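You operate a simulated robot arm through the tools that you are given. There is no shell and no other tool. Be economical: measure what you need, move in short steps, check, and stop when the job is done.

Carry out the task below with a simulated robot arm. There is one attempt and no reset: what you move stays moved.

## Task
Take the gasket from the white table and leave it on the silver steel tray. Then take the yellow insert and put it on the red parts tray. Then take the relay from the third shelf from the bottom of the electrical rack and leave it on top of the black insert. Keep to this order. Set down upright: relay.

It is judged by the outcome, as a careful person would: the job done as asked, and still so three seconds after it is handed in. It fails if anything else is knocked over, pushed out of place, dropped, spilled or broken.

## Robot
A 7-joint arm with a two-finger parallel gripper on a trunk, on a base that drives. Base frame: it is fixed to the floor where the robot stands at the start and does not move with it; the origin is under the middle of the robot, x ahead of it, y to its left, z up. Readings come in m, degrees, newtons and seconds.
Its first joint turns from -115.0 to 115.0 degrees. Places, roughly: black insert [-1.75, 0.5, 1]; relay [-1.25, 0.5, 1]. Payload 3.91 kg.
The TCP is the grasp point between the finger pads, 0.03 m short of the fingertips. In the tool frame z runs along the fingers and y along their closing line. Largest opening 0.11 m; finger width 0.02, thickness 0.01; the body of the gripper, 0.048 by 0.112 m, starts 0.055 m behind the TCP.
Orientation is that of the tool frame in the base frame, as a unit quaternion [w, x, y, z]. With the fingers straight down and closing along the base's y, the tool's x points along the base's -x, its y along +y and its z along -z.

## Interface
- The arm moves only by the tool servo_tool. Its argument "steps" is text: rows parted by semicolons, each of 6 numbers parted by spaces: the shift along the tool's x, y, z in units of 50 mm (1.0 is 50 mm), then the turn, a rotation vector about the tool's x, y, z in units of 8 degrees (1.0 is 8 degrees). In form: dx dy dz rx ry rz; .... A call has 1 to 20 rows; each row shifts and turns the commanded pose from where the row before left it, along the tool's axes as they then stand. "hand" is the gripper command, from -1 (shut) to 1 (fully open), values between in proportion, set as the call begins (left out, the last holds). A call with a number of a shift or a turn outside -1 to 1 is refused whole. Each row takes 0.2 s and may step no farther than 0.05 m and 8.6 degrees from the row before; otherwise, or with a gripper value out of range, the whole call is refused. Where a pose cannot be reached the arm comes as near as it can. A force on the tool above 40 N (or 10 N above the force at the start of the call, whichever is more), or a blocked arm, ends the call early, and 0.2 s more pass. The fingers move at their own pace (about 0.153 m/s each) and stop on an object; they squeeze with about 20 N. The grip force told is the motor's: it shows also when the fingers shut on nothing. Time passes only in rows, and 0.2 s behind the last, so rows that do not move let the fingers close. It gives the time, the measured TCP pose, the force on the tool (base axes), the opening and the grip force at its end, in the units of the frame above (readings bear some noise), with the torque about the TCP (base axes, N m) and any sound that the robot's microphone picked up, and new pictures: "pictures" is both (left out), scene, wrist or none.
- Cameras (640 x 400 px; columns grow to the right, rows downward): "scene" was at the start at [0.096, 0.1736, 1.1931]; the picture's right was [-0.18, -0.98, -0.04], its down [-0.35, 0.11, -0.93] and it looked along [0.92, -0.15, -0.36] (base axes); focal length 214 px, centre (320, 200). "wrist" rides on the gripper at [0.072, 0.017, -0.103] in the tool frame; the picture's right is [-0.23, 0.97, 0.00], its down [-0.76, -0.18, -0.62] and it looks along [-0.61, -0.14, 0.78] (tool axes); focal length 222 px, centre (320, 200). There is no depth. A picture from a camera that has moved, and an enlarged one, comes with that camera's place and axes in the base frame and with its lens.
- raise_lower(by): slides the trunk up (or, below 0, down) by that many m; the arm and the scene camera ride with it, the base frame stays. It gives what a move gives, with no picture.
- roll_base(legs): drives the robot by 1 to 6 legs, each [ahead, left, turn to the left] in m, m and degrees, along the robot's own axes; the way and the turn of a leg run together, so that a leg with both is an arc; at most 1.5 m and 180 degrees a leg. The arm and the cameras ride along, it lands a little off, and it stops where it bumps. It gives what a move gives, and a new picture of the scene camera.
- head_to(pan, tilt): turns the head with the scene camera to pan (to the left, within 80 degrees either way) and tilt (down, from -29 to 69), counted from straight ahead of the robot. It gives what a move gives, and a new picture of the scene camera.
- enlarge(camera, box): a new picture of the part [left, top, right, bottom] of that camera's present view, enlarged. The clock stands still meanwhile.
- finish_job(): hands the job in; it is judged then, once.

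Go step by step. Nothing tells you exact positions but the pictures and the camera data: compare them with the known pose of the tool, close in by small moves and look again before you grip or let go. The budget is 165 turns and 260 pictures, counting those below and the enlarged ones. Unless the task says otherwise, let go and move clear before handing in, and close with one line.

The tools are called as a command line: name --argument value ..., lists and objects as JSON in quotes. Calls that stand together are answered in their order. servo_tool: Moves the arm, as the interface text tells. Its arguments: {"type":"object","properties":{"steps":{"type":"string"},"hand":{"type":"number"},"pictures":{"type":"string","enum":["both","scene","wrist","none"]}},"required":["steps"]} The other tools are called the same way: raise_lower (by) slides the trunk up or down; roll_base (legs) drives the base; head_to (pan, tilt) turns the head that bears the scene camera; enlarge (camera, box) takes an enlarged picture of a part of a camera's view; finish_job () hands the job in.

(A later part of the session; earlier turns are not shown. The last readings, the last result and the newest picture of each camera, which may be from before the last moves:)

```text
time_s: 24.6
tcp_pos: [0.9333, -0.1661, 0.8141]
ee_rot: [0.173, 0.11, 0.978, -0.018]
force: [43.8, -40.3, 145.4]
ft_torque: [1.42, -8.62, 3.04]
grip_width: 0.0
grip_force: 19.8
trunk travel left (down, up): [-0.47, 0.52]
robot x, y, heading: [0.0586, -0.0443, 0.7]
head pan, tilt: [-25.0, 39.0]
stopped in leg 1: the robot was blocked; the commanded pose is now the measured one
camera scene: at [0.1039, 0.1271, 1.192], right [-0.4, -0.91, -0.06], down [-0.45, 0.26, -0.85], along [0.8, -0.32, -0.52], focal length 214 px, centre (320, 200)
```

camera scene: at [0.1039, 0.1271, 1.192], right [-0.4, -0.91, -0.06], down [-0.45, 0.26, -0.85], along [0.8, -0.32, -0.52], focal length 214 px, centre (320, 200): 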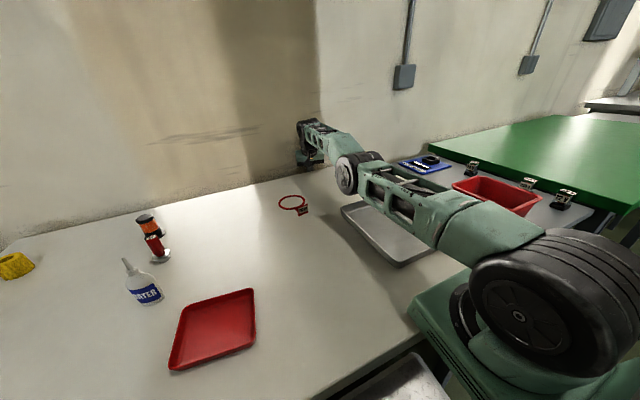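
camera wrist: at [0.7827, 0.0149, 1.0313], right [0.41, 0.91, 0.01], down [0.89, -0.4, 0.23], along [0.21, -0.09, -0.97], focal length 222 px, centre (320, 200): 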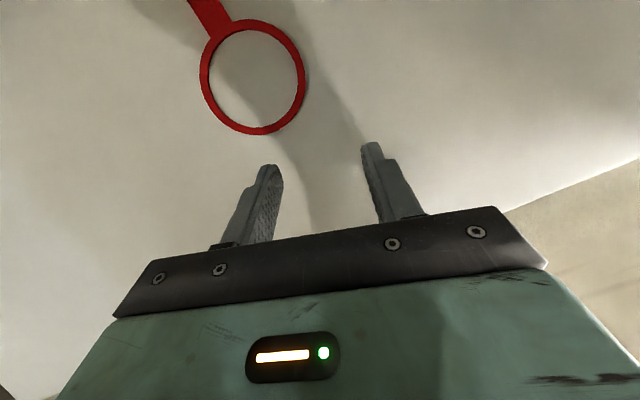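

The base doesn't answer either. I look steeply down on both sides to see how the chassis sits on the floor.

head_to --pan 80 --tilt 69

head_to --pan 0 --tilt 69

head_to --pan -80 --tilt 60

```text
time_s: 26.4
tcp_pos: [0.9318, -0.1656, 0.8138]
ee_rot: [0.173, 0.113, 0.978, -0.015]
force: [40.2, -42.0, 139.6]
ft_torque: [1.04, -11.45, 4.0]
grip_width: 0.0002
grip_force: 19.4
trunk travel left (down, up): [-0.47, 0.52]
robot x, y, heading: [0.0608, -0.04, 0.9]
head pan, tilt: [80.0, 68.8]
camera scene: at [0.0414, 0.2174, 1.1443], right [0.98, -0.16, 0.15], down [-0.09, -0.92, -0.38], along [0.2, 0.36, -0.91], focal length 214 px, centre (320, 200)
```

scene: 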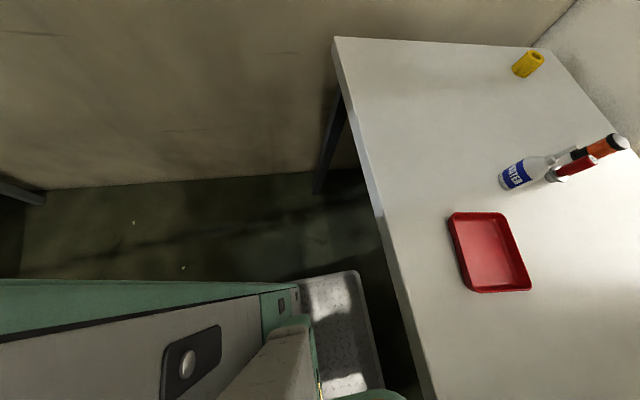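

```text
time_s: 28.0
tcp_pos: [0.9319, -0.1651, 0.8132]
ee_rot: [0.174, 0.114, 0.978, -0.014]
force: [34.4, -39.6, 137.5]
ft_torque: [1.32, -13.23, 4.28]
grip_width: 0.0
grip_force: 19.8
trunk travel left (down, up): [-0.47, 0.52]
robot x, y, heading: [0.0583, -0.0426, 0.9]
head pan, tilt: [0.0, 68.8]
camera scene: at [0.088, 0.1629, 1.1515], right [0.01, -1.0, 0.0], down [-0.87, -0.01, -0.5], along [0.5, 0.0, -0.87], focal length 214 px, centre (320, 200)
```

scene: 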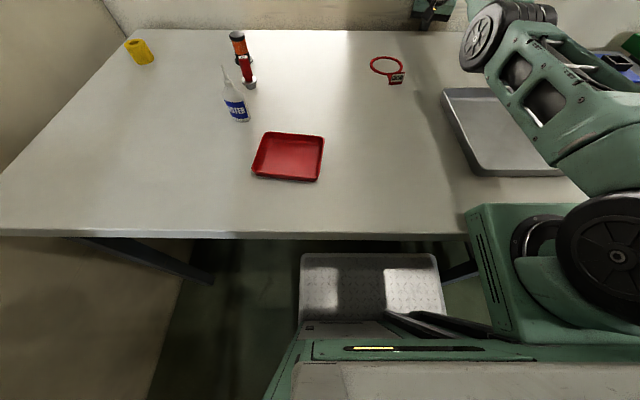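

```text
time_s: 29.5
tcp_pos: [0.9326, -0.1635, 0.8119]
ee_rot: [0.173, 0.113, 0.978, -0.014]
force: [28.5, -37.9, 136.3]
ft_torque: [1.27, -14.61, 4.7]
grip_width: 0.0
grip_force: 20.4
trunk travel left (down, up): [-0.47, 0.52]
robot x, y, heading: [0.0593, -0.0426, 0.6]
head pan, tilt: [-80.0, 60.0]
camera scene: at [0.0437, 0.0965, 1.1542], right [-0.97, -0.19, -0.15], down [-0.08, 0.85, -0.52], along [0.22, -0.49, -0.84], focal length 214 px, centre (320, 200)
```

scene: 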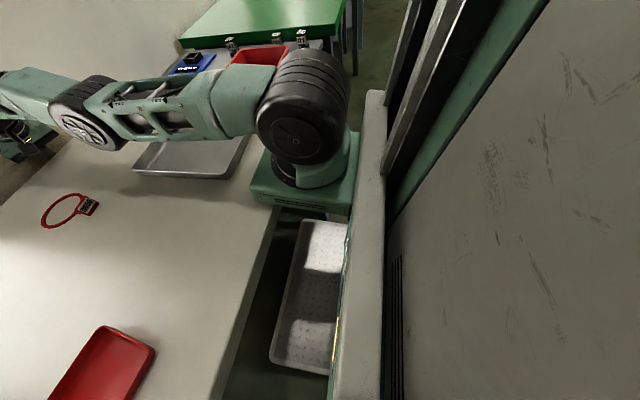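

I want to measure the column's true lean from its rails in this view, so I enlarge it.

enlarge --camera "scene" --box '[230, 0, 640, 256]'

head_to --pan -80 --tilt 30

```text
1.56 times, centred on (435, 128) of scene
camera zoom: at [0.0437, 0.0965, 1.1542], right [-0.97, -0.19, -0.15], down [-0.08, 0.85, -0.52], along [0.22, -0.49, -0.84], focal length 335 px, centre (140, 312)
```

zoom: 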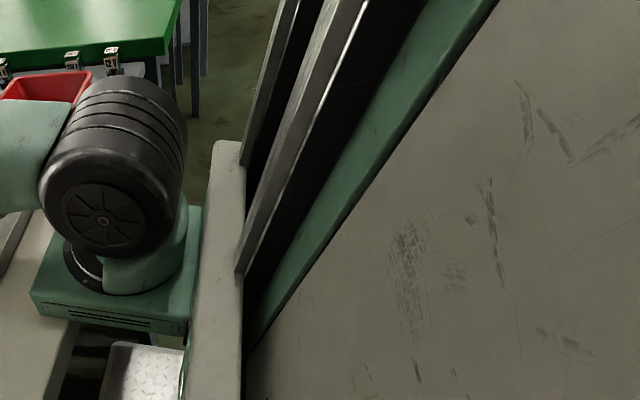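

```text
time_s: 30.4
tcp_pos: [0.9313, -0.1639, 0.8122]
ee_rot: [0.173, 0.113, 0.978, -0.014]
force: [26.4, -37.3, 135.8]
ft_torque: [1.23, -15.21, 4.94]
grip_width: 0.0002
grip_force: 20.1
trunk travel left (down, up): [-0.47, 0.52]
robot x, y, heading: [0.0583, -0.0412, 0.5]
head pan, tilt: [-80.0, 30.0]
camera scene: at [0.0417, 0.0731, 1.1964], right [-0.97, -0.19, -0.15], down [0.04, 0.49, -0.87], along [0.23, -0.85, -0.47], focal length 214 px, centre (320, 200)
```

scene: 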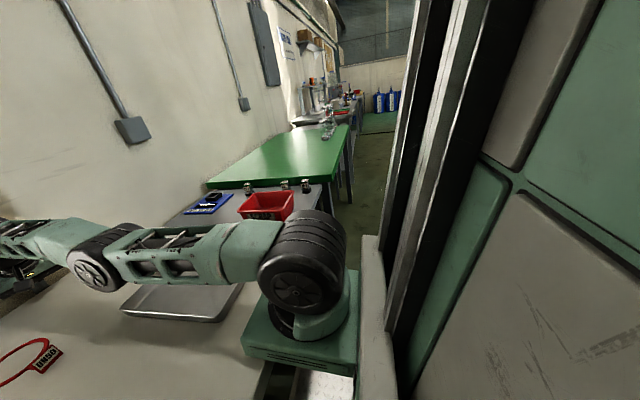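

The rails show the column actually leans BACKWARD (~8° now, ~14° at the start): the carriage is propped on the table and holds the front up. So raising the trunk is right after all; each raise did reduce this lean. I raise repeatedly.

raise_lower --by 0.3

raise_lower --by 0.3

raise_lower --by 0.3

```text
time_s: 30.8
tcp_pos: [0.9326, -0.1649, 0.8133]
ee_rot: [0.171, 0.127, 0.977, -0.015]
force: [-284.4, 68.9, -96.9]
ft_torque: [-8.99, -37.37, 12.02]
grip_width: 0.0
grip_force: 20.1
trunk travel left (down, up): [-0.475, 0.515]
robot x, y, heading: [0.054, -0.0437, 0.9]
head pan, tilt: [-80.0, 30.0]
stopped: the arm was blocked; the commanded pose is now the measured one
```

```text
time_s: 31.1
tcp_pos: [0.9313, -0.1655, 0.8141]
ee_rot: [0.17, 0.109, 0.979, -0.014]
force: [-32.6, -14.6, 155.5]
ft_torque: [4.34, -17.03, 2.39]
grip_width: 0.0001
grip_force: 19.9
trunk travel left (down, up): [-0.478, 0.512]
robot x, y, heading: [0.0477, -0.0487, 0.5]
head pan, tilt: [-80.0, 30.0]
stopped: the arm was blocked; the commanded pose is now the measured one
```

```text
time_s: 31.4
tcp_pos: [0.9323, -0.1639, 0.8157]
ee_rot: [0.166, 0.116, 0.979, -0.011]
force: [-296.6, 59.7, -86.7]
ft_torque: [-7.2, -36.31, 10.83]
grip_width: 0.0002
grip_force: 20.3
trunk travel left (down, up): [-0.481, 0.509]
robot x, y, heading: [0.0439, -0.0486, 0.2]
head pan, tilt: [-80.0, 30.0]
stopped: the arm was blocked; the commanded pose is now the measured one
```

Progress: trunk creeping up and the robot's pose converging to (0, 0, 0), its proper stance. I keep raising.

raise_lower --by 0.3

raise_lower --by 0.3

raise_lower --by 0.3

raise_lower --by 0.3

raise_lower --by 0.3

```text
time_s: 31.8
tcp_pos: [0.9317, -0.1659, 0.8166]
ee_rot: [0.163, 0.1, 0.981, -0.012]
force: [-31.2, -17.9, 153.6]
ft_torque: [4.12, -17.78, 2.88]
grip_width: 0.0001
grip_force: 19.9
trunk travel left (down, up): [-0.484, 0.506]
robot x, y, heading: [0.0378, -0.0559, -0.1]
head pan, tilt: [-80.0, 30.0]
stopped: the arm was blocked; the commanded pose is now the measured one
```

```text
time_s: 32.1
tcp_pos: [0.9313, -0.1656, 0.8156]
ee_rot: [0.159, 0.104, 0.982, -0.01]
force: [-336.2, 52.3, -86.6]
ft_torque: [-7.29, -40.63, 12.34]
grip_width: 0.0
grip_force: 20.5
trunk travel left (down, up): [-0.486, 0.504]
robot x, y, heading: [0.0363, -0.0555, 0.4]
head pan, tilt: [-80.0, 30.0]
stopped: the arm was blocked; the commanded pose is now the measured one
```

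```text
time_s: 32.4
tcp_pos: [0.9319, -0.1668, 0.8157]
ee_rot: [0.164, 0.097, 0.982, -0.009]
force: [-58.4, -3.1, 169.0]
ft_torque: [1.79, -15.93, 3.1]
grip_width: 0.0
grip_force: 19.5
trunk travel left (down, up): [-0.49, 0.5]
robot x, y, heading: [0.0294, -0.053, -0.0]
head pan, tilt: [-80.0, 30.0]
stopped: the arm was blocked; the commanded pose is now the measured one
```

```text
time_s: 32.8
tcp_pos: [0.9307, -0.1668, 0.8163]
ee_rot: [0.157, 0.101, 0.982, -0.009]
force: [-322.4, 50.2, -84.8]
ft_torque: [-6.65, -38.3, 11.34]
grip_width: 0.0001
grip_force: 19.5
trunk travel left (down, up): [-0.492, 0.498]
robot x, y, heading: [0.0223, -0.0552, 0.1]
head pan, tilt: [-80.0, 30.0]
stopped: the arm was blocked; the commanded pose is now the measured one
```

```text
time_s: 33.1
tcp_pos: [0.9318, -0.1658, 0.8173]
ee_rot: [0.155, 0.094, 0.983, -0.01]
force: [-36.1, -15.1, 152.8]
ft_torque: [3.41, -19.6, 3.76]
grip_width: 0.0
grip_force: 20.2
trunk travel left (down, up): [-0.495, 0.495]
robot x, y, heading: [0.0203, -0.0584, -0.1]
head pan, tilt: [-80.0, 30.0]
stopped: the arm was blocked; the commanded pose is now the measured one
```

Steady progress (base x now 0.02). I check the lean.

head_to --pan -15 --tilt 35

```text
time_s: 34.4
tcp_pos: [0.9291, -0.1669, 0.8162]
ee_rot: [0.155, 0.093, 0.983, -0.009]
force: [-40.4, -7.0, 151.7]
ft_torque: [-0.83, -20.75, 6.46]
grip_width: 0.0
grip_force: 20.3
trunk travel left (down, up): [-0.495, 0.495]
robot x, y, heading: [0.0251, -0.0568, -0.1]
head pan, tilt: [-15.0, 35.0]
camera scene: at [0.1317, 0.1245, 1.204], right [-0.26, -0.96, -0.03], down [-0.47, 0.15, -0.87], along [0.85, -0.22, -0.49], focal length 214 px, centre (320, 200)
```

scene: 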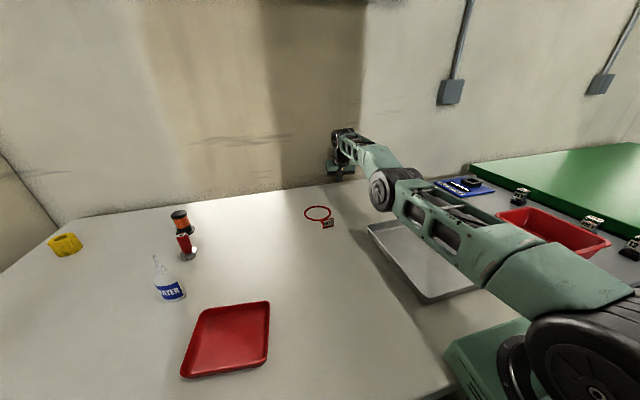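

Lean is down to ~6° and everything on the table still stands. I continue raising.

raise_lower --by 0.4

raise_lower --by 0.4

raise_lower --by 0.4

raise_lower --by 0.4

raise_lower --by 0.4

raise_lower --by 0.4

```text
time_s: 34.8
tcp_pos: [0.93, -0.1656, 0.8166]
ee_rot: [0.15, 0.092, 0.984, -0.007]
force: [-351.4, 43.0, -82.4]
ft_torque: [-6.24, -43.7, 13.06]
grip_width: 0.0
grip_force: 19.5
trunk travel left (down, up): [-0.497, 0.493]
robot x, y, heading: [0.0153, -0.059, 0.0]
head pan, tilt: [-15.0, 35.0]
stopped: the force on the tool passed its limit (the readings are from after the stop); the commanded pose is now the measured one
```

```text
time_s: 35.1
tcp_pos: [0.9342, -0.1662, 0.8098]
ee_rot: [0.179, 0.089, 0.98, -0.004]
force: [-50.8, 4.7, 160.2]
ft_torque: [0.33, -11.86, 2.85]
grip_width: 0.0003
grip_force: 19.8
trunk travel left (down, up): [-0.5, 0.49]
robot x, y, heading: [0.0085, -0.0595, -0.0]
head pan, tilt: [-15.0, 35.0]
stopped: the arm was blocked; the commanded pose is now the measured one
```

```text
time_s: 35.4
tcp_pos: [0.933, -0.1659, 0.8116]
ee_rot: [0.167, 0.091, 0.982, -0.003]
force: [-322.0, 43.3, -88.0]
ft_torque: [-5.46, -38.29, 11.47]
grip_width: 0.0
grip_force: 20.4
trunk travel left (down, up): [-0.5, 0.49]
robot x, y, heading: [0.0024, -0.0565, 0.4]
head pan, tilt: [-15.0, 35.0]
stopped: the force on the tool passed its limit (the readings are from after the stop); the commanded pose is now the measured one
```

```text
time_s: 35.7
tcp_pos: [0.9347, -0.1681, 0.8066]
ee_rot: [0.204, 0.09, 0.975, 0.0]
force: [-35.6, 4.0, 171.6]
ft_torque: [0.7, 2.49, 2.1]
grip_width: 0.0001
grip_force: 20.3
trunk travel left (down, up): [-0.503, 0.487]
robot x, y, heading: [-0.0003, -0.0569, -0.1]
head pan, tilt: [-15.0, 35.0]
stopped: the arm was blocked; the commanded pose is now the measured one
```

```text
time_s: 35.9
tcp_pos: [0.9337, -0.1674, 0.8077]
ee_rot: [0.179, 0.099, 0.979, -0.004]
force: [-323.9, 41.0, -66.7]
ft_torque: [-2.95, -36.75, 8.88]
grip_width: 0.0001
grip_force: 19.8
trunk travel left (down, up): [-0.503, 0.487]
robot x, y, heading: [-0.0067, -0.0576, 0.2]
head pan, tilt: [-15.0, 35.0]
stopped: the force on the tool passed its limit (the readings are from after the stop); the commanded pose is now the measured one
```

```text
time_s: 36.3
tcp_pos: [0.9356, -0.1663, 0.8057]
ee_rot: [0.219, 0.093, 0.971, -0.003]
force: [17.1, -7.5, 201.7]
ft_torque: [0.5, 12.82, 7.2]
grip_width: 0.0
grip_force: 20.0
trunk travel left (down, up): [-0.506, 0.484]
robot x, y, heading: [-0.005, -0.0541, 0.4]
head pan, tilt: [-15.0, 35.0]
stopped: the arm was blocked; the commanded pose is now the measured one
```

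The robot is nearly back at its nominal stance. I test one step of the arm straight up again.

servo_tool --steps "-0.42 0.03 -0.9 0 0 0; -0.42 0.03 -0.9 0 0 0; -0.42 0.03 -0.9 0 0 0" --pictures "none"

head_to --pan -15 --tilt 36

```text
time_s: 36.5
tcp_pos: [0.9362, -0.167, 0.8074]
ee_rot: [0.196, 0.105, 0.975, -0.004]
force: [-195.4, 28.9, 73.8]
ft_torque: [1.31, -2.02, 2.86]
grip_width: 0.0
grip_force: 19.8
out of reach, approached as far as the arm can: row 1
trunk travel left (down, up): [-0.506, 0.484]
robot x, y, heading: [-0.0112, -0.0492, 0.3]
head pan, tilt: [-15.0, 35.0]
stopped in row 1: the force on the tool passed its limit (the readings are from after the stop); the commanded pose is now the measured one
```

```text
time_s: 37.1
tcp_pos: [0.9356, -0.1676, 0.8078]
ee_rot: [0.198, 0.106, 0.975, -0.005]
force: [-205.3, 22.6, 84.4]
ft_torque: [3.62, -2.65, 3.74]
grip_width: 0.0002
grip_force: 19.8
trunk travel left (down, up): [-0.506, 0.484]
robot x, y, heading: [-0.0119, -0.0509, 0.6]
head pan, tilt: [-15.0, 36.0]
camera scene: at [0.1192, 0.1329, 1.2028], right [-0.25, -0.97, -0.02], down [-0.5, 0.15, -0.85], along [0.83, -0.2, -0.52], focal length 214 px, centre (320, 200)
```

scene: 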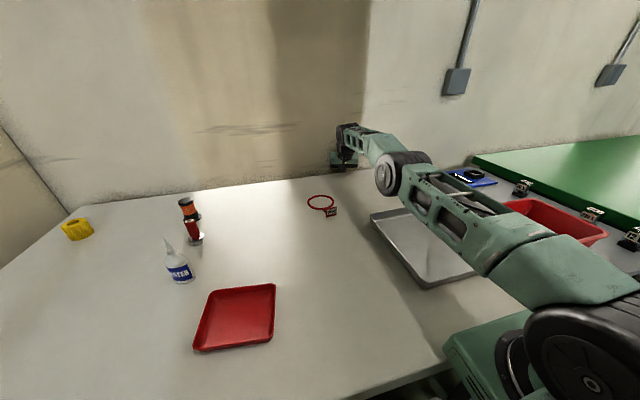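

Lean is ~5° now and the arm is at its outer reach limit. I command back-and-up, well inside reach.

servo_tool --steps "0.32 -0.1 -0.92 0 0 0; 0.32 -0.1 -0.92 0 0 0; 0.32 -0.1 -0.92 0 0 0" --pictures "none"

servo_tool --steps "0.32 -0.1 -0.92 0 0 0; 0.32 -0.1 -0.92 0 0 0; 0.32 -0.1 -0.92 0 0 0" --pictures "none"

```text
time_s: 37.5
tcp_pos: [0.9348, -0.1663, 0.8061]
ee_rot: [0.228, 0.098, 0.969, -0.008]
force: [21.7, -9.0, 218.2]
ft_torque: [-1.11, 25.06, 7.57]
grip_width: 0.0001
grip_force: 20.1
out of reach, approached as far as the arm can: row 1
trunk travel left (down, up): [-0.506, 0.484]
robot x, y, heading: [-0.0135, -0.0502, 0.7]
head pan, tilt: [-15.0, 36.0]
stopped in row 1: the arm was blocked; the commanded pose is now the measured one
```

```text
time_s: 37.8
tcp_pos: [0.9338, -0.1686, 0.807]
ee_rot: [0.183, 0.088, 0.979, -0.009]
force: [-30.1, -11.8, 162.1]
ft_torque: [0.65, -13.34, 4.22]
grip_width: 0.0
grip_force: 20.3
trunk travel left (down, up): [-0.506, 0.484]
robot x, y, heading: [-0.0147, -0.0489, 0.4]
head pan, tilt: [-15.0, 36.0]
stopped in row 1: the arm was blocked; the commanded pose is now the measured one
```

I continue to raise the trunk, several calls, since that steadily levels the robot.

raise_lower --by 0.4

raise_lower --by 0.4

raise_lower --by 0.4

raise_lower --by 0.4

raise_lower --by 0.4

raise_lower --by 0.4

raise_lower --by 0.4

raise_lower --by 0.4

```text
time_s: 38.1
tcp_pos: [0.9351, -0.1685, 0.8059]
ee_rot: [0.215, 0.085, 0.973, -0.007]
force: [-70.2, 0.3, 170.3]
ft_torque: [0.49, 10.86, 6.44]
grip_width: 0.0001
grip_force: 19.5
trunk travel left (down, up): [-0.51, 0.48]
robot x, y, heading: [-0.0236, -0.0496, 0.4]
head pan, tilt: [-15.0, 36.0]
stopped: the arm was blocked; the commanded pose is now the measured one
```

```text
time_s: 38.4
tcp_pos: [0.9362, -0.168, 0.8056]
ee_rot: [0.224, 0.079, 0.971, -0.011]
force: [74.3, 4.5, 223.8]
ft_torque: [-2.84, 40.36, 2.85]
grip_width: 0.0
grip_force: 19.8
trunk travel left (down, up): [-0.51, 0.48]
robot x, y, heading: [-0.0217, -0.0464, 0.4]
head pan, tilt: [-15.0, 36.0]
stopped: the force on the tool passed its limit (the readings are from after the stop); the commanded pose is now the measured one
```

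```text
time_s: 38.7
tcp_pos: [0.937, -0.1673, 0.8071]
ee_rot: [0.198, 0.089, 0.976, -0.013]
force: [-168.1, 23.5, 119.1]
ft_torque: [1.05, 6.57, 1.36]
grip_width: 0.0003
grip_force: 19.8
trunk travel left (down, up): [-0.513, 0.477]
robot x, y, heading: [-0.0246, -0.05, 0.5]
head pan, tilt: [-15.0, 36.0]
stopped: the arm was blocked; the commanded pose is now the measured one
```

```text
time_s: 39.0
tcp_pos: [0.9348, -0.1668, 0.8068]
ee_rot: [0.229, 0.078, 0.97, -0.019]
force: [9.1, -8.5, 224.1]
ft_torque: [-1.59, 28.45, 5.92]
grip_width: 0.0
grip_force: 20.1
trunk travel left (down, up): [-0.513, 0.477]
robot x, y, heading: [-0.0288, -0.0455, 0.8]
head pan, tilt: [-15.0, 36.0]
stopped: the arm was blocked; the commanded pose is now the measured one
```

```text
time_s: 39.3
tcp_pos: [0.9357, -0.1672, 0.8044]
ee_rot: [0.226, 0.079, 0.971, -0.02]
force: [-81.3, 4.0, 192.7]
ft_torque: [2.51, 31.7, 6.07]
grip_width: 0.0
grip_force: 20.2
trunk travel left (down, up): [-0.515, 0.475]
robot x, y, heading: [-0.0328, -0.045, 1.3]
head pan, tilt: [-15.0, 36.0]
stopped: the force on the tool passed its limit (the readings are from after the stop); the commanded pose is now the measured one
```

```text
time_s: 39.7
tcp_pos: [0.9349, -0.1671, 0.8059]
ee_rot: [0.23, 0.074, 0.97, -0.028]
force: [16.5, 5.0, 256.6]
ft_torque: [-1.23, 55.67, 3.0]
grip_width: 0.0002
grip_force: 20.2
trunk travel left (down, up): [-0.517, 0.473]
robot x, y, heading: [-0.0337, -0.0439, 0.9]
head pan, tilt: [-15.0, 36.0]
stopped: the arm was blocked; the commanded pose is now the measured one
```

```text
time_s: 40.0
tcp_pos: [0.9368, -0.1663, 0.807]
ee_rot: [0.2, 0.086, 0.976, -0.033]
force: [-226.0, 18.1, 169.3]
ft_torque: [2.37, -0.77, 1.35]
grip_width: 0.0
grip_force: 19.8
trunk travel left (down, up): [-0.52, 0.47]
robot x, y, heading: [-0.0401, -0.0424, 0.9]
head pan, tilt: [-15.0, 36.0]
stopped: the arm was blocked; the commanded pose is now the measured one
```

```text
time_s: 40.3
tcp_pos: [0.9359, -0.1662, 0.8061]
ee_rot: [0.232, 0.069, 0.969, -0.04]
force: [-42.2, -3.2, 237.7]
ft_torque: [-0.58, 30.09, 5.33]
grip_width: 0.0
grip_force: 20.8
trunk travel left (down, up): [-0.522, 0.468]
robot x, y, heading: [-0.0414, -0.0371, 1.4]
head pan, tilt: [-15.0, 36.0]
stopped: the arm was blocked; the commanded pose is now the measured one
```

The base has gone past its nominal spot and the arm is at full stretch. I now try backing the base to draw the hand out over the edge.

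roll_base --legs '[[-0.15, 0, 0]]'

```text
time_s: 41.4
tcp_pos: [0.9344, -0.1662, 0.8061]
ee_rot: [0.23, 0.061, 0.97, -0.042]
force: [46.9, -2.8, 30.7]
ft_torque: [0.71, 21.05, 3.4]
grip_width: 0.0
grip_force: 20.0
trunk travel left (down, up): [-0.522, 0.468]
robot x, y, heading: [-0.1011, -0.0407, 1.3]
head pan, tilt: [-15.0, 36.0]
stopped in leg 1: the force on the tool passed its limit (the readings are from after the stop); the commanded pose is now the measured one
camera scene: at [0.1226, 0.1445, 1.1837], right [-0.24, -0.97, 0.0], down [-0.57, 0.14, -0.81], along [0.79, -0.19, -0.59], focal length 214 px, centre (320, 200)
```

scene: 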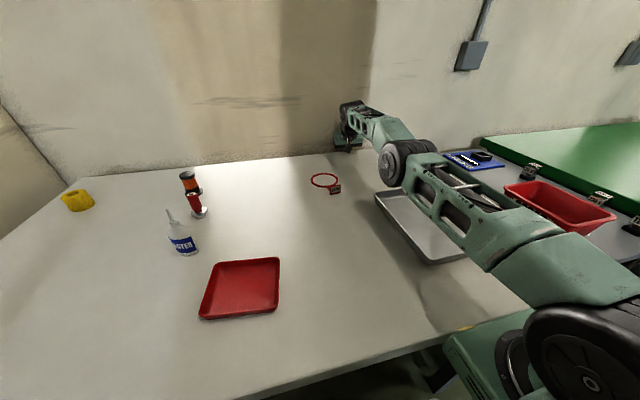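

The robot is level now (head tilt matches the view angle exactly, no roll). The arm should obey; I lift straight up.

servo_tool --steps "-0.22 -0.03 -0.44 0 0 0; -0.22 -0.03 -0.44 0 0 0; -0.22 -0.03 -0.44 0 0 0; -0.22 -0.03 -0.44 0 0 0" --pictures "none"

```text
time_s: 41.8
tcp_pos: [0.9357, -0.1668, 0.8072]
ee_rot: [0.223, 0.057, 0.972, -0.045]
force: [68.7, -3.5, -9.1]
ft_torque: [-1.0, 11.78, 2.69]
grip_width: 0.0002
grip_force: 20.0
trunk travel left (down, up): [-0.522, 0.468]
robot x, y, heading: [-0.1002, -0.043, 1.1]
head pan, tilt: [-15.0, 36.0]
stopped in row 1: the force on the tool passed its limit (the readings are from after the stop); the commanded pose is now the measured one
```

The stretched arm pulls on the table's back edge. I give it slack by driving forward 4 cm.

roll_base --legs '[[0.05, 0, 0]]'

servo_tool --steps "-0.22 -0.03 -0.44 0 0 0; -0.22 -0.03 -0.44 0 0 0; -0.22 -0.03 -0.44 0 0 0; -0.22 -0.03 -0.44 0 0 0" --pictures "none"

```text
time_s: 42.5
tcp_pos: [0.9345, -0.1665, 0.8075]
ee_rot: [0.223, 0.053, 0.972, -0.047]
force: [46.1, 0.2, 3.2]
ft_torque: [-0.44, 9.58, 2.1]
grip_width: 0.0001
grip_force: 20.0
trunk travel left (down, up): [-0.522, 0.468]
robot x, y, heading: [-0.0956, -0.0387, 1.2]
head pan, tilt: [-15.0, 36.0]
stopped in leg 1: the force on the tool passed its limit (the readings are from after the stop); the commanded pose is now the measured one
camera scene: at [0.1257, 0.1444, 1.1862], right [-0.24, -0.97, 0.0], down [-0.57, 0.14, -0.81], along [0.79, -0.19, -0.59], focal length 214 px, centre (320, 200)
```

scene: 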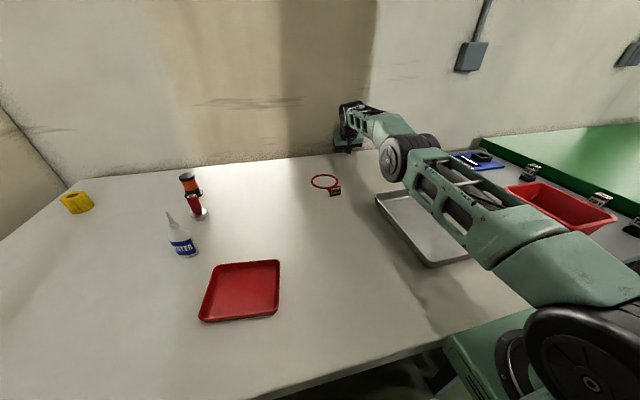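

```text
time_s: 42.8
tcp_pos: [0.9362, -0.1665, 0.8086]
ee_rot: [0.222, 0.05, 0.973, -0.048]
force: [41.6, 0.7, 4.0]
ft_torque: [-0.47, 8.71, 1.88]
grip_width: 0.0
grip_force: 20.0
out of reach, approached as far as the arm can: row 1
trunk travel left (down, up): [-0.522, 0.468]
robot x, y, heading: [-0.1004, -0.0419, 1.4]
head pan, tilt: [-15.0, 36.0]
stopped in row 1: the force on the tool passed its limit (the readings are from after the stop); the commanded pose is now the measured one
```

The slack move was cut short by the remaining pull; I repeat it.

roll_base --legs '[[0.06, 0, 0]]'

roll_base --legs '[[0.06, 0, 0]]'

```text
time_s: 43.4
tcp_pos: [0.9348, -0.1659, 0.8066]
ee_rot: [0.222, 0.046, 0.973, -0.05]
force: [30.2, 0.6, 6.5]
ft_torque: [-0.22, 7.41, 1.63]
grip_width: 0.0
grip_force: 20.1
trunk travel left (down, up): [-0.522, 0.468]
robot x, y, heading: [-0.0945, -0.0369, 1.3]
head pan, tilt: [-15.0, 36.0]
stopped in leg 1: the force on the tool passed its limit (the readings are from after the stop); the commanded pose is now the measured one
camera scene: at [0.126, 0.1445, 1.1863], right [-0.24, -0.97, 0.0], down [-0.57, 0.14, -0.81], along [0.79, -0.19, -0.59], focal length 214 px, centre (320, 200)
```

scene: 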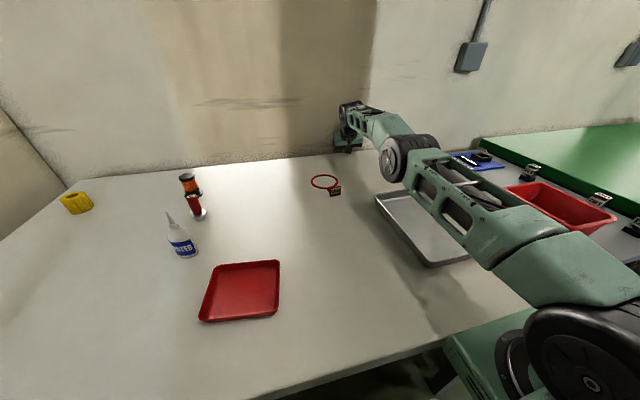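

```text
time_s: 44.1
tcp_pos: [0.9341, -0.1675, 0.8066]
ee_rot: [0.221, 0.043, 0.973, -0.051]
force: [20.8, 1.4, 6.4]
ft_torque: [-0.18, 5.88, 1.27]
grip_width: 0.0001
grip_force: 19.3
trunk travel left (down, up): [-0.522, 0.468]
robot x, y, heading: [-0.0974, -0.0375, 1.4]
head pan, tilt: [-15.0, 36.0]
stopped in leg 1: the force on the tool passed its limit (the readings are from after the stop); the commanded pose is now the measured one
camera scene: at [0.1261, 0.1445, 1.1863], right [-0.24, -0.97, 0.0], down [-0.57, 0.14, -0.81], along [0.79, -0.19, -0.59], focal length 214 px, centre (320, 200)
```

scene: 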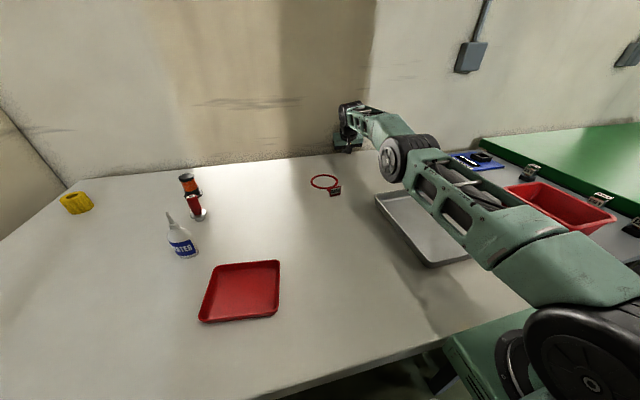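

Pull is down to 20 N. Now I try lifting again.

servo_tool --steps "-0.22 -0.03 -0.44 0 0 0; -0.22 -0.03 -0.44 0 0 0; -0.22 -0.03 -0.44 0 0 0; -0.22 -0.03 -0.44 0 0 0" --pictures "none"

roll_base --legs '[[0.06, 0, 0]]'

```text
time_s: 44.4
tcp_pos: [0.9346, -0.1669, 0.8077]
ee_rot: [0.222, 0.041, 0.973, -0.051]
force: [20.2, -0.7, 4.1]
ft_torque: [-0.4, 4.94, 1.06]
grip_width: 0.0
grip_force: 20.4
out of reach, approached as far as the arm can: row 1
trunk travel left (down, up): [-0.522, 0.468]
robot x, y, heading: [-0.0985, -0.0399, 1.2]
head pan, tilt: [-15.0, 36.0]
stopped in row 1: the force on the tool passed its limit (the readings are from after the stop); the commanded pose is now the measured one
```

```text
time_s: 45.1
tcp_pos: [0.9348, -0.1674, 0.8082]
ee_rot: [0.221, 0.039, 0.973, -0.052]
force: [9.8, -0.5, 6.1]
ft_torque: [-0.15, 3.94, 0.88]
grip_width: 0.0002
grip_force: 20.0
trunk travel left (down, up): [-0.522, 0.468]
robot x, y, heading: [-0.0972, -0.0388, 1.0]
head pan, tilt: [-15.0, 36.0]
stopped in leg 1: the force on the tool passed its limit (the readings are from after the stop); the commanded pose is now the measured one
camera scene: at [0.1265, 0.1447, 1.1863], right [-0.24, -0.97, 0.0], down [-0.57, 0.14, -0.81], along [0.79, -0.19, -0.59], focal length 214 px, centre (320, 200)
```

scene: 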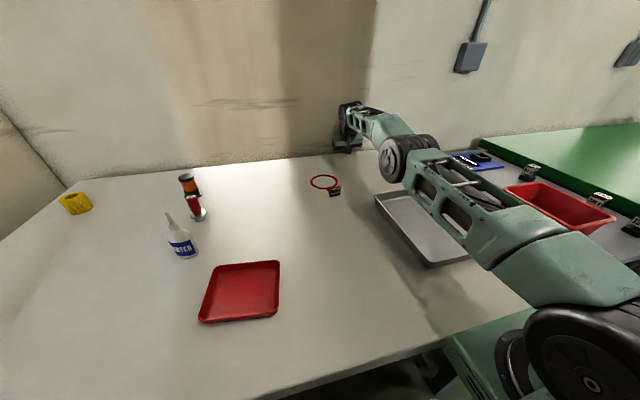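

Force is almost gone. One more forward nudge, then a trunk raise to lift the hand out.

roll_base --legs '[[0.04, 0, 0]]'

raise_lower --by 0.05

```text
time_s: 45.8
tcp_pos: [0.9353, -0.1672, 0.8073]
ee_rot: [0.22, 0.038, 0.973, -0.052]
force: [3.1, 0.5, 7.9]
ft_torque: [-0.13, 3.14, 0.68]
grip_width: 0.0001
grip_force: 20.3
trunk travel left (down, up): [-0.522, 0.468]
robot x, y, heading: [-0.0965, -0.0367, 1.0]
head pan, tilt: [-15.0, 36.0]
stopped in leg 1: the robot was blocked; the commanded pose is now the measured one
camera scene: at [0.1269, 0.1447, 1.1867], right [-0.24, -0.97, 0.0], down [-0.57, 0.14, -0.81], along [0.79, -0.2, -0.59], focal length 214 px, centre (320, 200)
```

scene: 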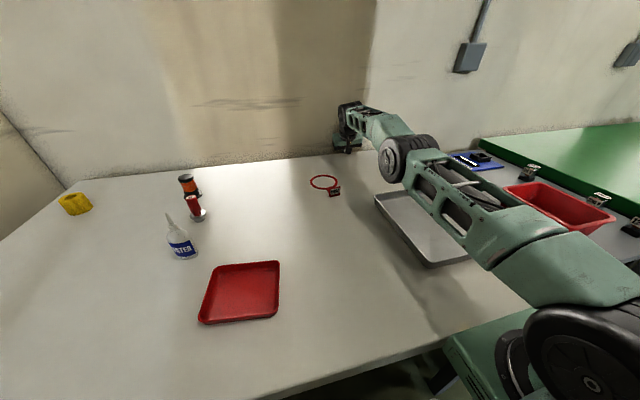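

```text
time_s: 46.2
tcp_pos: [0.9349, -0.1671, 0.8072]
ee_rot: [0.218, 0.037, 0.974, -0.052]
force: [13.4, 0.1, -3.7]
ft_torque: [-0.19, 1.57, 0.32]
grip_width: 0.0001
grip_force: 20.5
trunk travel left (down, up): [-0.53, 0.46]
robot x, y, heading: [-0.0957, -0.0415, 0.9]
head pan, tilt: [-15.0, 36.0]
stopped: the force on the tool passed its limit (the readings are from after the stop); the commanded pose is now the measured one
```

Forces are small. I continue raising.

raise_lower --by 0.05

raise_lower --by 0.05

raise_lower --by 0.05

enlarge --camera "wrist" --box '[0, 0, 640, 400]'

```text
time_s: 47.1
tcp_pos: [0.9359, -0.1652, 0.8562]
ee_rot: [0.217, 0.037, 0.974, -0.05]
force: [-16.1, 1.8, -6.0]
ft_torque: [0.01, 0.49, -0.05]
grip_width: 0.0
grip_force: 20.1
trunk travel left (down, up): [-0.58, 0.41]
robot x, y, heading: [-0.0967, -0.0393, 1.0]
head pan, tilt: [-15.0, 36.0]
```

```text
time_s: 48.1
tcp_pos: [0.9352, -0.1662, 0.9073]
ee_rot: [0.218, 0.037, 0.974, -0.052]
force: [-19.8, -0.5, -12.0]
ft_torque: [0.05, 0.7, -0.02]
grip_width: 0.0
grip_force: 19.5
trunk travel left (down, up): [-0.63, 0.36]
robot x, y, heading: [-0.097, -0.0402, 0.9]
head pan, tilt: [-15.0, 36.0]
```

```text
time_s: 49.0
tcp_pos: [0.9352, -0.1672, 0.9574]
ee_rot: [0.217, 0.037, 0.974, -0.051]
force: [-20.9, -0.3, -12.0]
ft_torque: [0.05, 0.73, 0.01]
grip_width: 0.0
grip_force: 20.0
trunk travel left (down, up): [-0.68, 0.31]
robot x, y, heading: [-0.0969, -0.0375, 1.0]
head pan, tilt: [-15.0, 36.0]
```

```text
1.00 times, centred on (320, 200) of wrist
camera zoom: at [0.8287, -0.135, 1.0185], right [0.3, 0.95, 0.02], down [0.41, -0.14, 0.9], along [0.86, -0.26, -0.43], focal length 222 px, centre (320, 200)
```

zoom: 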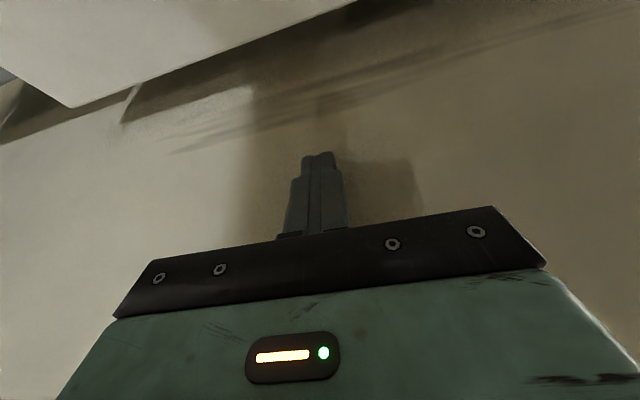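

Free at last: the trunk rises properly and the hand is up at z=0.957. Now I retract away from the wall.

servo_tool --steps "0.45 -0.05 -0.21 0 0 0; 0.63 -0.07 -0.29 0 0 0; 0.63 -0.07 -0.29 0 0 0; 0.63 -0.07 -0.29 0 0 0" --pictures "none"

```text
time_s: 50.0
tcp_pos: [0.8071, -0.1663, 0.9552]
ee_rot: [0.22, 0.038, 0.974, -0.051]
force: [-0.2, 0.9, -1.7]
ft_torque: [-0.03, 0.0, 0.02]
grip_width: 0.0
grip_force: 20.3
trunk travel left (down, up): [-0.68, 0.31]
robot x, y, heading: [-0.093, -0.0374, 0.9]
head pan, tilt: [-15.0, 36.0]
```

Control is exact again. Now I bring the tool upright and turn it ~77° so the fingers will close across the gasket's tab.

servo_tool --steps "0 0 -0.4 -0.155 0.8 0; 0 0 -0.4 -0.155 0.8 0; 0 0 -0.4 -0.155 0.8 0; 0 0 -0.4 -0.155 0.8 0; 0 0 0 0 0 1; 0 0 0 0 0 1; 0 0 0 0 0 1; 0 0 0 0 0 1; 0 0 0 0 0 1; 0 0 0 0 0 1; 0 0 0 0 0 1; 0 0 0 0 0 1; 0 0 0 0 0 1; 0 0 0 0 0 0.6" --hand 0 --pictures "scene"

```text
time_s: 53.0
tcp_pos: [0.7843, -0.1615, 1.0325]
ee_rot: [-0.001, 0.652, 0.758, -0.001]
force: [0.5, 1.4, 0.1]
ft_torque: [0.02, 0.04, 0.01]
grip_width: 0.055
grip_force: 0.0
trunk travel left (down, up): [-0.68, 0.31]
robot x, y, heading: [-0.095, -0.0417, 1.1]
head pan, tilt: [-15.0, 36.0]
camera scene: at [0.1283, 0.1449, 1.3445], right [-0.24, -0.97, 0.0], down [-0.57, 0.14, -0.81], along [0.79, -0.2, -0.59], focal length 214 px, centre (320, 200)
```

scene: 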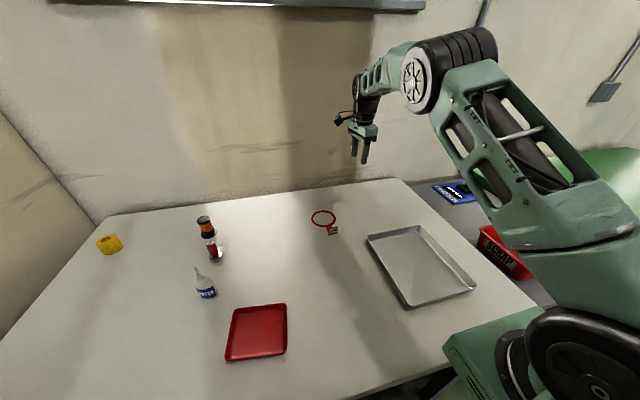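

Everything stands where it was. I zoom in on the gasket and trays from this level viewpoint to re-measure.

enlarge --camera "scene" --box '[290, 200, 370, 250]'

enlarge --camera "scene" --box '[350, 210, 490, 320]'

```text
8.00 times, centred on (330, 225) of scene
camera zoom: at [0.1283, 0.1449, 1.3445], right [-0.24, -0.97, 0.0], down [-0.57, 0.14, -0.81], along [0.79, -0.2, -0.59], focal length 1716 px, centre (240, 0)
```

zoom: 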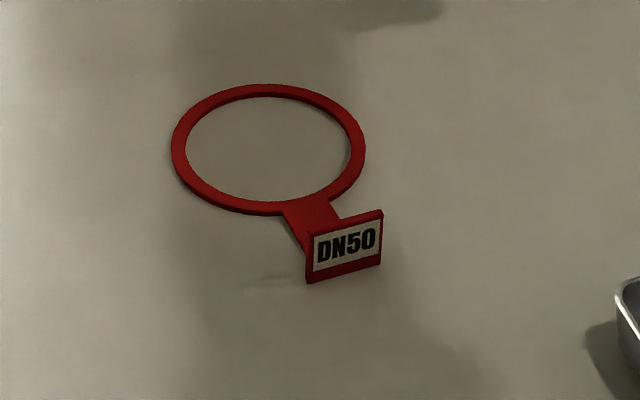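

```text
3.64 times, centred on (420, 265) of scene
camera zoom: at [0.1283, 0.1449, 1.3445], right [-0.24, -0.97, 0.0], down [-0.57, 0.14, -0.81], along [0.79, -0.2, -0.59], focal length 780 px, centre (-44, -36)
```

zoom: 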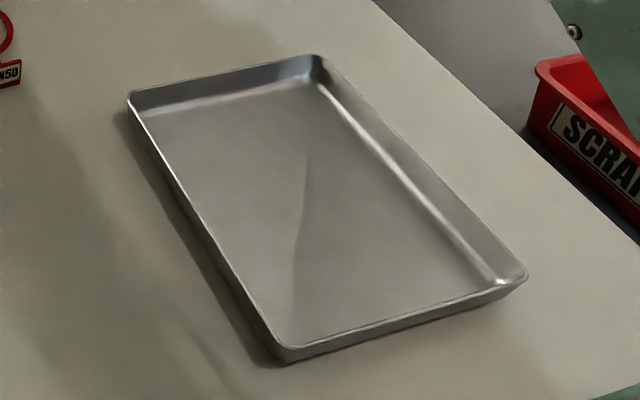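

Consistent with my first measurement: tab centre at about (0.628, -0.026), normal ~6.5°. I move to a hover above it.

servo_tool --steps "0.523 -0.446 0.375 0 0 0; 0.523 -0.446 0.375 0 0 0; 0.523 -0.446 0.375 0 0 0; 0.523 -0.446 0.375 0 0 0; 0.523 -0.446 0.375 0 0 0; 0.523 -0.446 0.375 0 0 0; 0 0 0 0 0 0.25" --hand -0.2

```text
time_s: 54.6
tcp_pos: [0.6281, -0.0252, 0.92]
ee_rot: [-0.001, 0.664, 0.747, -0.001]
force: [0.3, 0.7, 0.1]
ft_torque: [0.0, 0.04, 0.03]
grip_width: 0.0442
grip_force: 0.1
trunk travel left (down, up): [-0.68, 0.31]
robot x, y, heading: [-0.0979, -0.043, 1.0]
head pan, tilt: [-15.0, 36.0]
camera scene: at [0.1283, 0.1449, 1.3445], right [-0.24, -0.97, 0.0], down [-0.57, 0.14, -0.81], along [0.79, -0.2, -0.59], focal length 214 px, centre (320, 200)
camera wrist: at [0.6368, 0.0471, 1.024], right [0.99, -0.11, 0.0], down [-0.09, -0.78, 0.62], along [-0.07, -0.62, -0.78], focal length 222 px, centre (320, 200)
```

scene: 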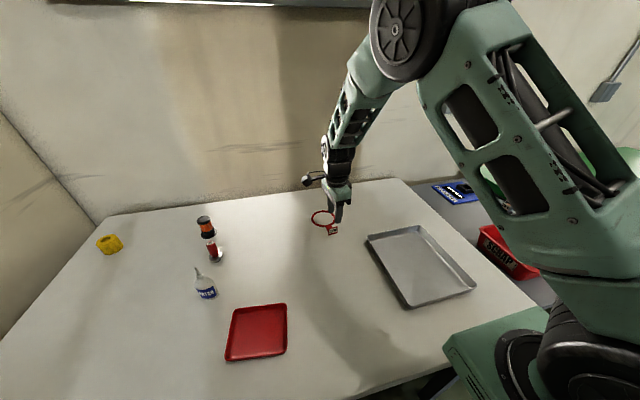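
wrist: 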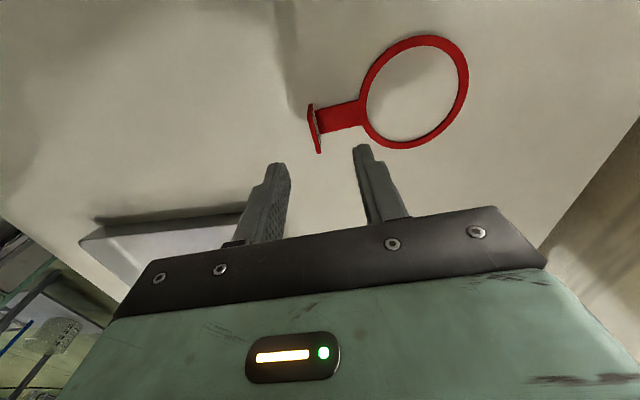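

The tab sits between the fingers. I descend to z≈0.857 and look.

servo_tool --steps "0 -0.04 0.42 0 0 0; 0 0 0.42 0 0 0; 0 0 0.42 0 0 0" --pictures "wrist"

```text
time_s: 55.4
tcp_pos: [0.6258, -0.0276, 0.8572]
ee_rot: [-0.001, 0.664, 0.748, -0.001]
force: [0.3, 0.9, 0.3]
ft_torque: [-0.02, -0.01, 0.01]
grip_width: 0.0441
grip_force: 0.1
trunk travel left (down, up): [-0.68, 0.31]
robot x, y, heading: [-0.0943, -0.0382, 1.0]
head pan, tilt: [-15.0, 36.0]
camera wrist: at [0.6354, 0.0462, 0.9613], right [0.99, -0.11, 0.0], down [-0.09, -0.78, 0.62], along [-0.07, -0.62, -0.78], focal length 222 px, centre (320, 200)
```

wrist: 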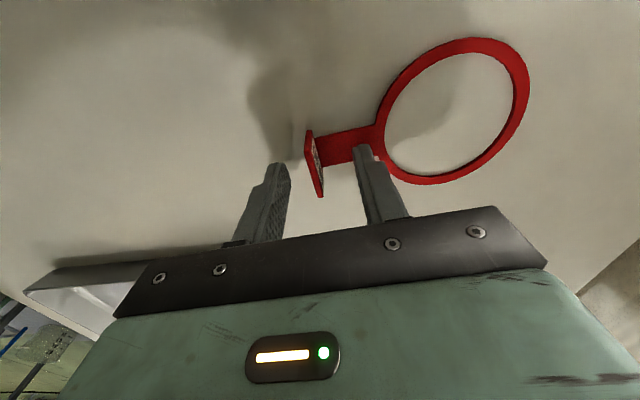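

The tab stands between the pads. I close.

servo_tool --steps "0 0 0 0 0 0; 0 0 0 0 0 0; 0 0 0 0 0 0" --hand -1 --pictures "wrist"

```text
time_s: 56.2
tcp_pos: [0.6264, -0.0269, 0.8569]
ee_rot: [0.0, 0.664, 0.747, 0.0]
force: [-0.7, -0.2, 0.2]
ft_torque: [-0.03, 0.01, -0.04]
grip_width: 0.0029
grip_force: 19.8
trunk travel left (down, up): [-0.68, 0.31]
robot x, y, heading: [-0.0958, -0.0383, 1.0]
head pan, tilt: [-15.0, 36.0]
camera wrist: at [0.6357, 0.0461, 0.9613], right [0.99, -0.11, 0.0], down [-0.09, -0.78, 0.62], along [-0.07, -0.62, -0.78], focal length 222 px, centre (320, 200)
```

wrist: 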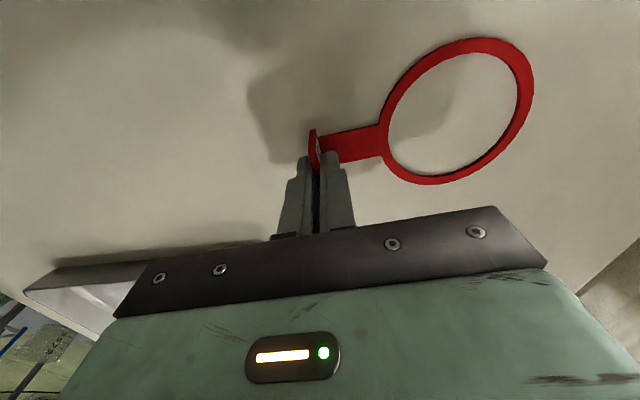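

Gripped. I lift 10 cm and carry it over the tray.

servo_tool --steps "0 0 -0.3 0 0 0; 0 0 -0.5 0 0 0; 0 0 -0.6 0 0 0; 0 0 -0.6 0 0 0; -0.497 -0.739 0 0 0 0; -0.497 -0.739 0 0 0 0; -0.497 -0.739 0 0 0 0; -0.497 -0.739 0 0 0 0; -0.497 -0.739 0 0 0 0; -0.497 -0.739 0 0 0 0; -0.497 -0.739 0 0 0 0"

```text
time_s: 58.6
tcp_pos: [0.3925, -0.2305, 0.9568]
ee_rot: [-0.001, 0.664, 0.748, -0.002]
force: [0.6, -0.7, -0.7]
ft_torque: [-0.01, 0.01, -0.01]
grip_width: 0.0028
grip_force: 20.4
trunk travel left (down, up): [-0.68, 0.31]
robot x, y, heading: [-0.0962, -0.0418, 1.1]
head pan, tilt: [-15.0, 36.0]
camera scene: at [0.1285, 0.1453, 1.3444], right [-0.24, -0.97, 0.0], down [-0.57, 0.14, -0.81], along [0.79, -0.2, -0.59], focal length 214 px, centre (320, 200)
camera wrist: at [0.4008, -0.1575, 1.0613], right [0.99, -0.11, 0.0], down [-0.08, -0.78, 0.62], along [-0.07, -0.62, -0.78], focal length 222 px, centre (320, 200)
```

scene: 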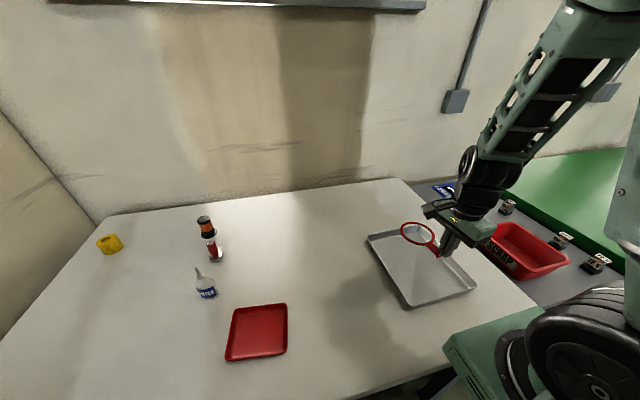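
wrist: 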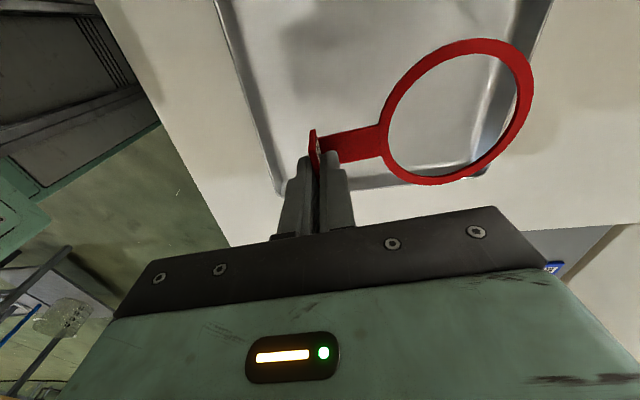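

The gasket hangs over the tray. I lower it to just above the tray floor.

servo_tool --steps "0 0 0.6 0 0 0; 0 0 0.6 0 0 0; 0 0 0.5 0 0 0; 0 0 0.18 0 0 0" --pictures "wrist"

```text
time_s: 59.6
tcp_pos: [0.3968, -0.232, 0.8642]
ee_rot: [-0.001, 0.664, 0.748, 0.0]
force: [0.2, -0.1, -0.9]
ft_torque: [0.01, 0.0, 0.01]
grip_width: 0.0029
grip_force: 20.1
out of reach, approached as far as the arm can: row 1
trunk travel left (down, up): [-0.68, 0.31]
robot x, y, heading: [-0.0937, -0.0453, 1.0]
head pan, tilt: [-15.0, 36.0]
camera wrist: at [0.4054, -0.1592, 0.9676], right [0.99, -0.11, 0.0], down [-0.09, -0.78, 0.62], along [-0.07, -0.62, -0.78], focal length 222 px, centre (320, 200)
```

wrist: 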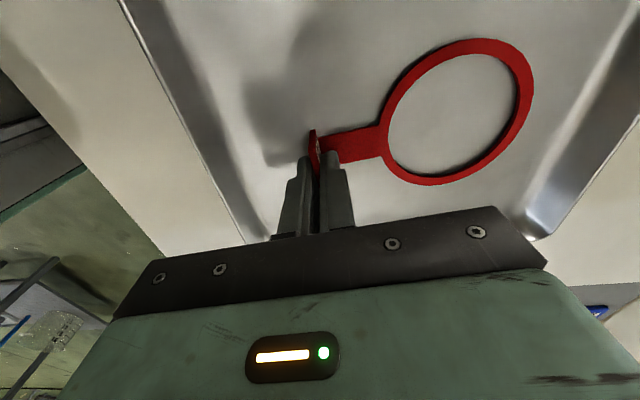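

It's about 3–5 mm above the floor of the tray. I ease it down a bit more.

servo_tool --steps "0 0 0.04 0 0 0; 0 0 0.04 0 0 0" --pictures "none"

```text
time_s: 60.2
tcp_pos: [0.3971, -0.2323, 0.8611]
ee_rot: [0.0, 0.664, 0.748, 0.0]
force: [-0.9, 0.9, 19.5]
ft_torque: [0.13, -0.01, 0.0]
grip_width: 0.003
grip_force: 19.9
trunk travel left (down, up): [-0.68, 0.31]
robot x, y, heading: [-0.0948, -0.0429, 0.8]
head pan, tilt: [-15.0, 36.0]
```

Contact (20 N) with the tray floor. I release with a modest opening and rise.

servo_tool --steps "0 0 -0.02 0 0 0; 0 0 0 0 0 0; 0 0 0 0 0 0; 0 0 -0.5 0 0 0; 0 0 -0.8 0 0 0; 0 0 -0.8 0 0 0; 0 0 -0.8 0 0 0" --hand -0.5

```text
time_s: 61.8
tcp_pos: [0.3972, -0.2323, 1.0057]
ee_rot: [-0.001, 0.664, 0.748, 0.0]
force: [0.8, -0.4, -0.5]
ft_torque: [-0.03, 0.01, 0.02]
grip_width: 0.0275
grip_force: 0.1
trunk travel left (down, up): [-0.68, 0.31]
robot x, y, heading: [-0.0925, -0.036, 0.8]
head pan, tilt: [-15.0, 36.0]
camera scene: at [0.1287, 0.145, 1.3444], right [-0.24, -0.97, 0.0], down [-0.57, 0.14, -0.81], along [0.78, -0.2, -0.59], focal length 214 px, centre (320, 200)
camera wrist: at [0.4061, -0.1595, 1.1101], right [0.99, -0.11, 0.0], down [-0.09, -0.78, 0.62], along [-0.07, -0.62, -0.78], focal length 222 px, centre (320, 200)
```

scene: 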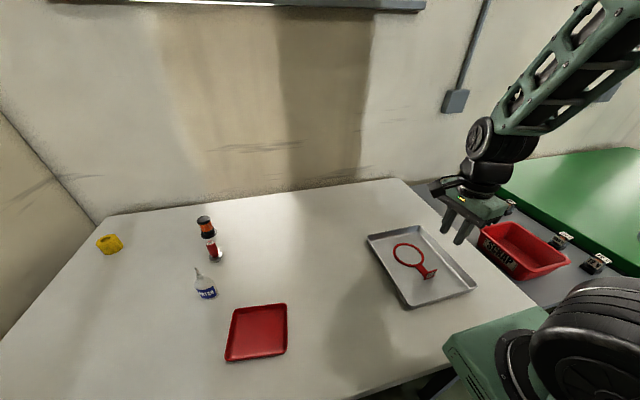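
wrist: 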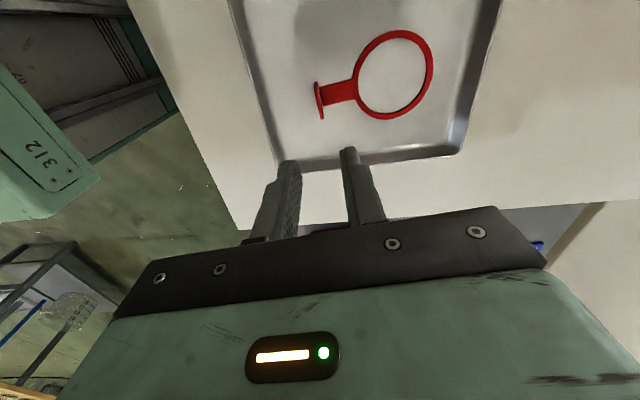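

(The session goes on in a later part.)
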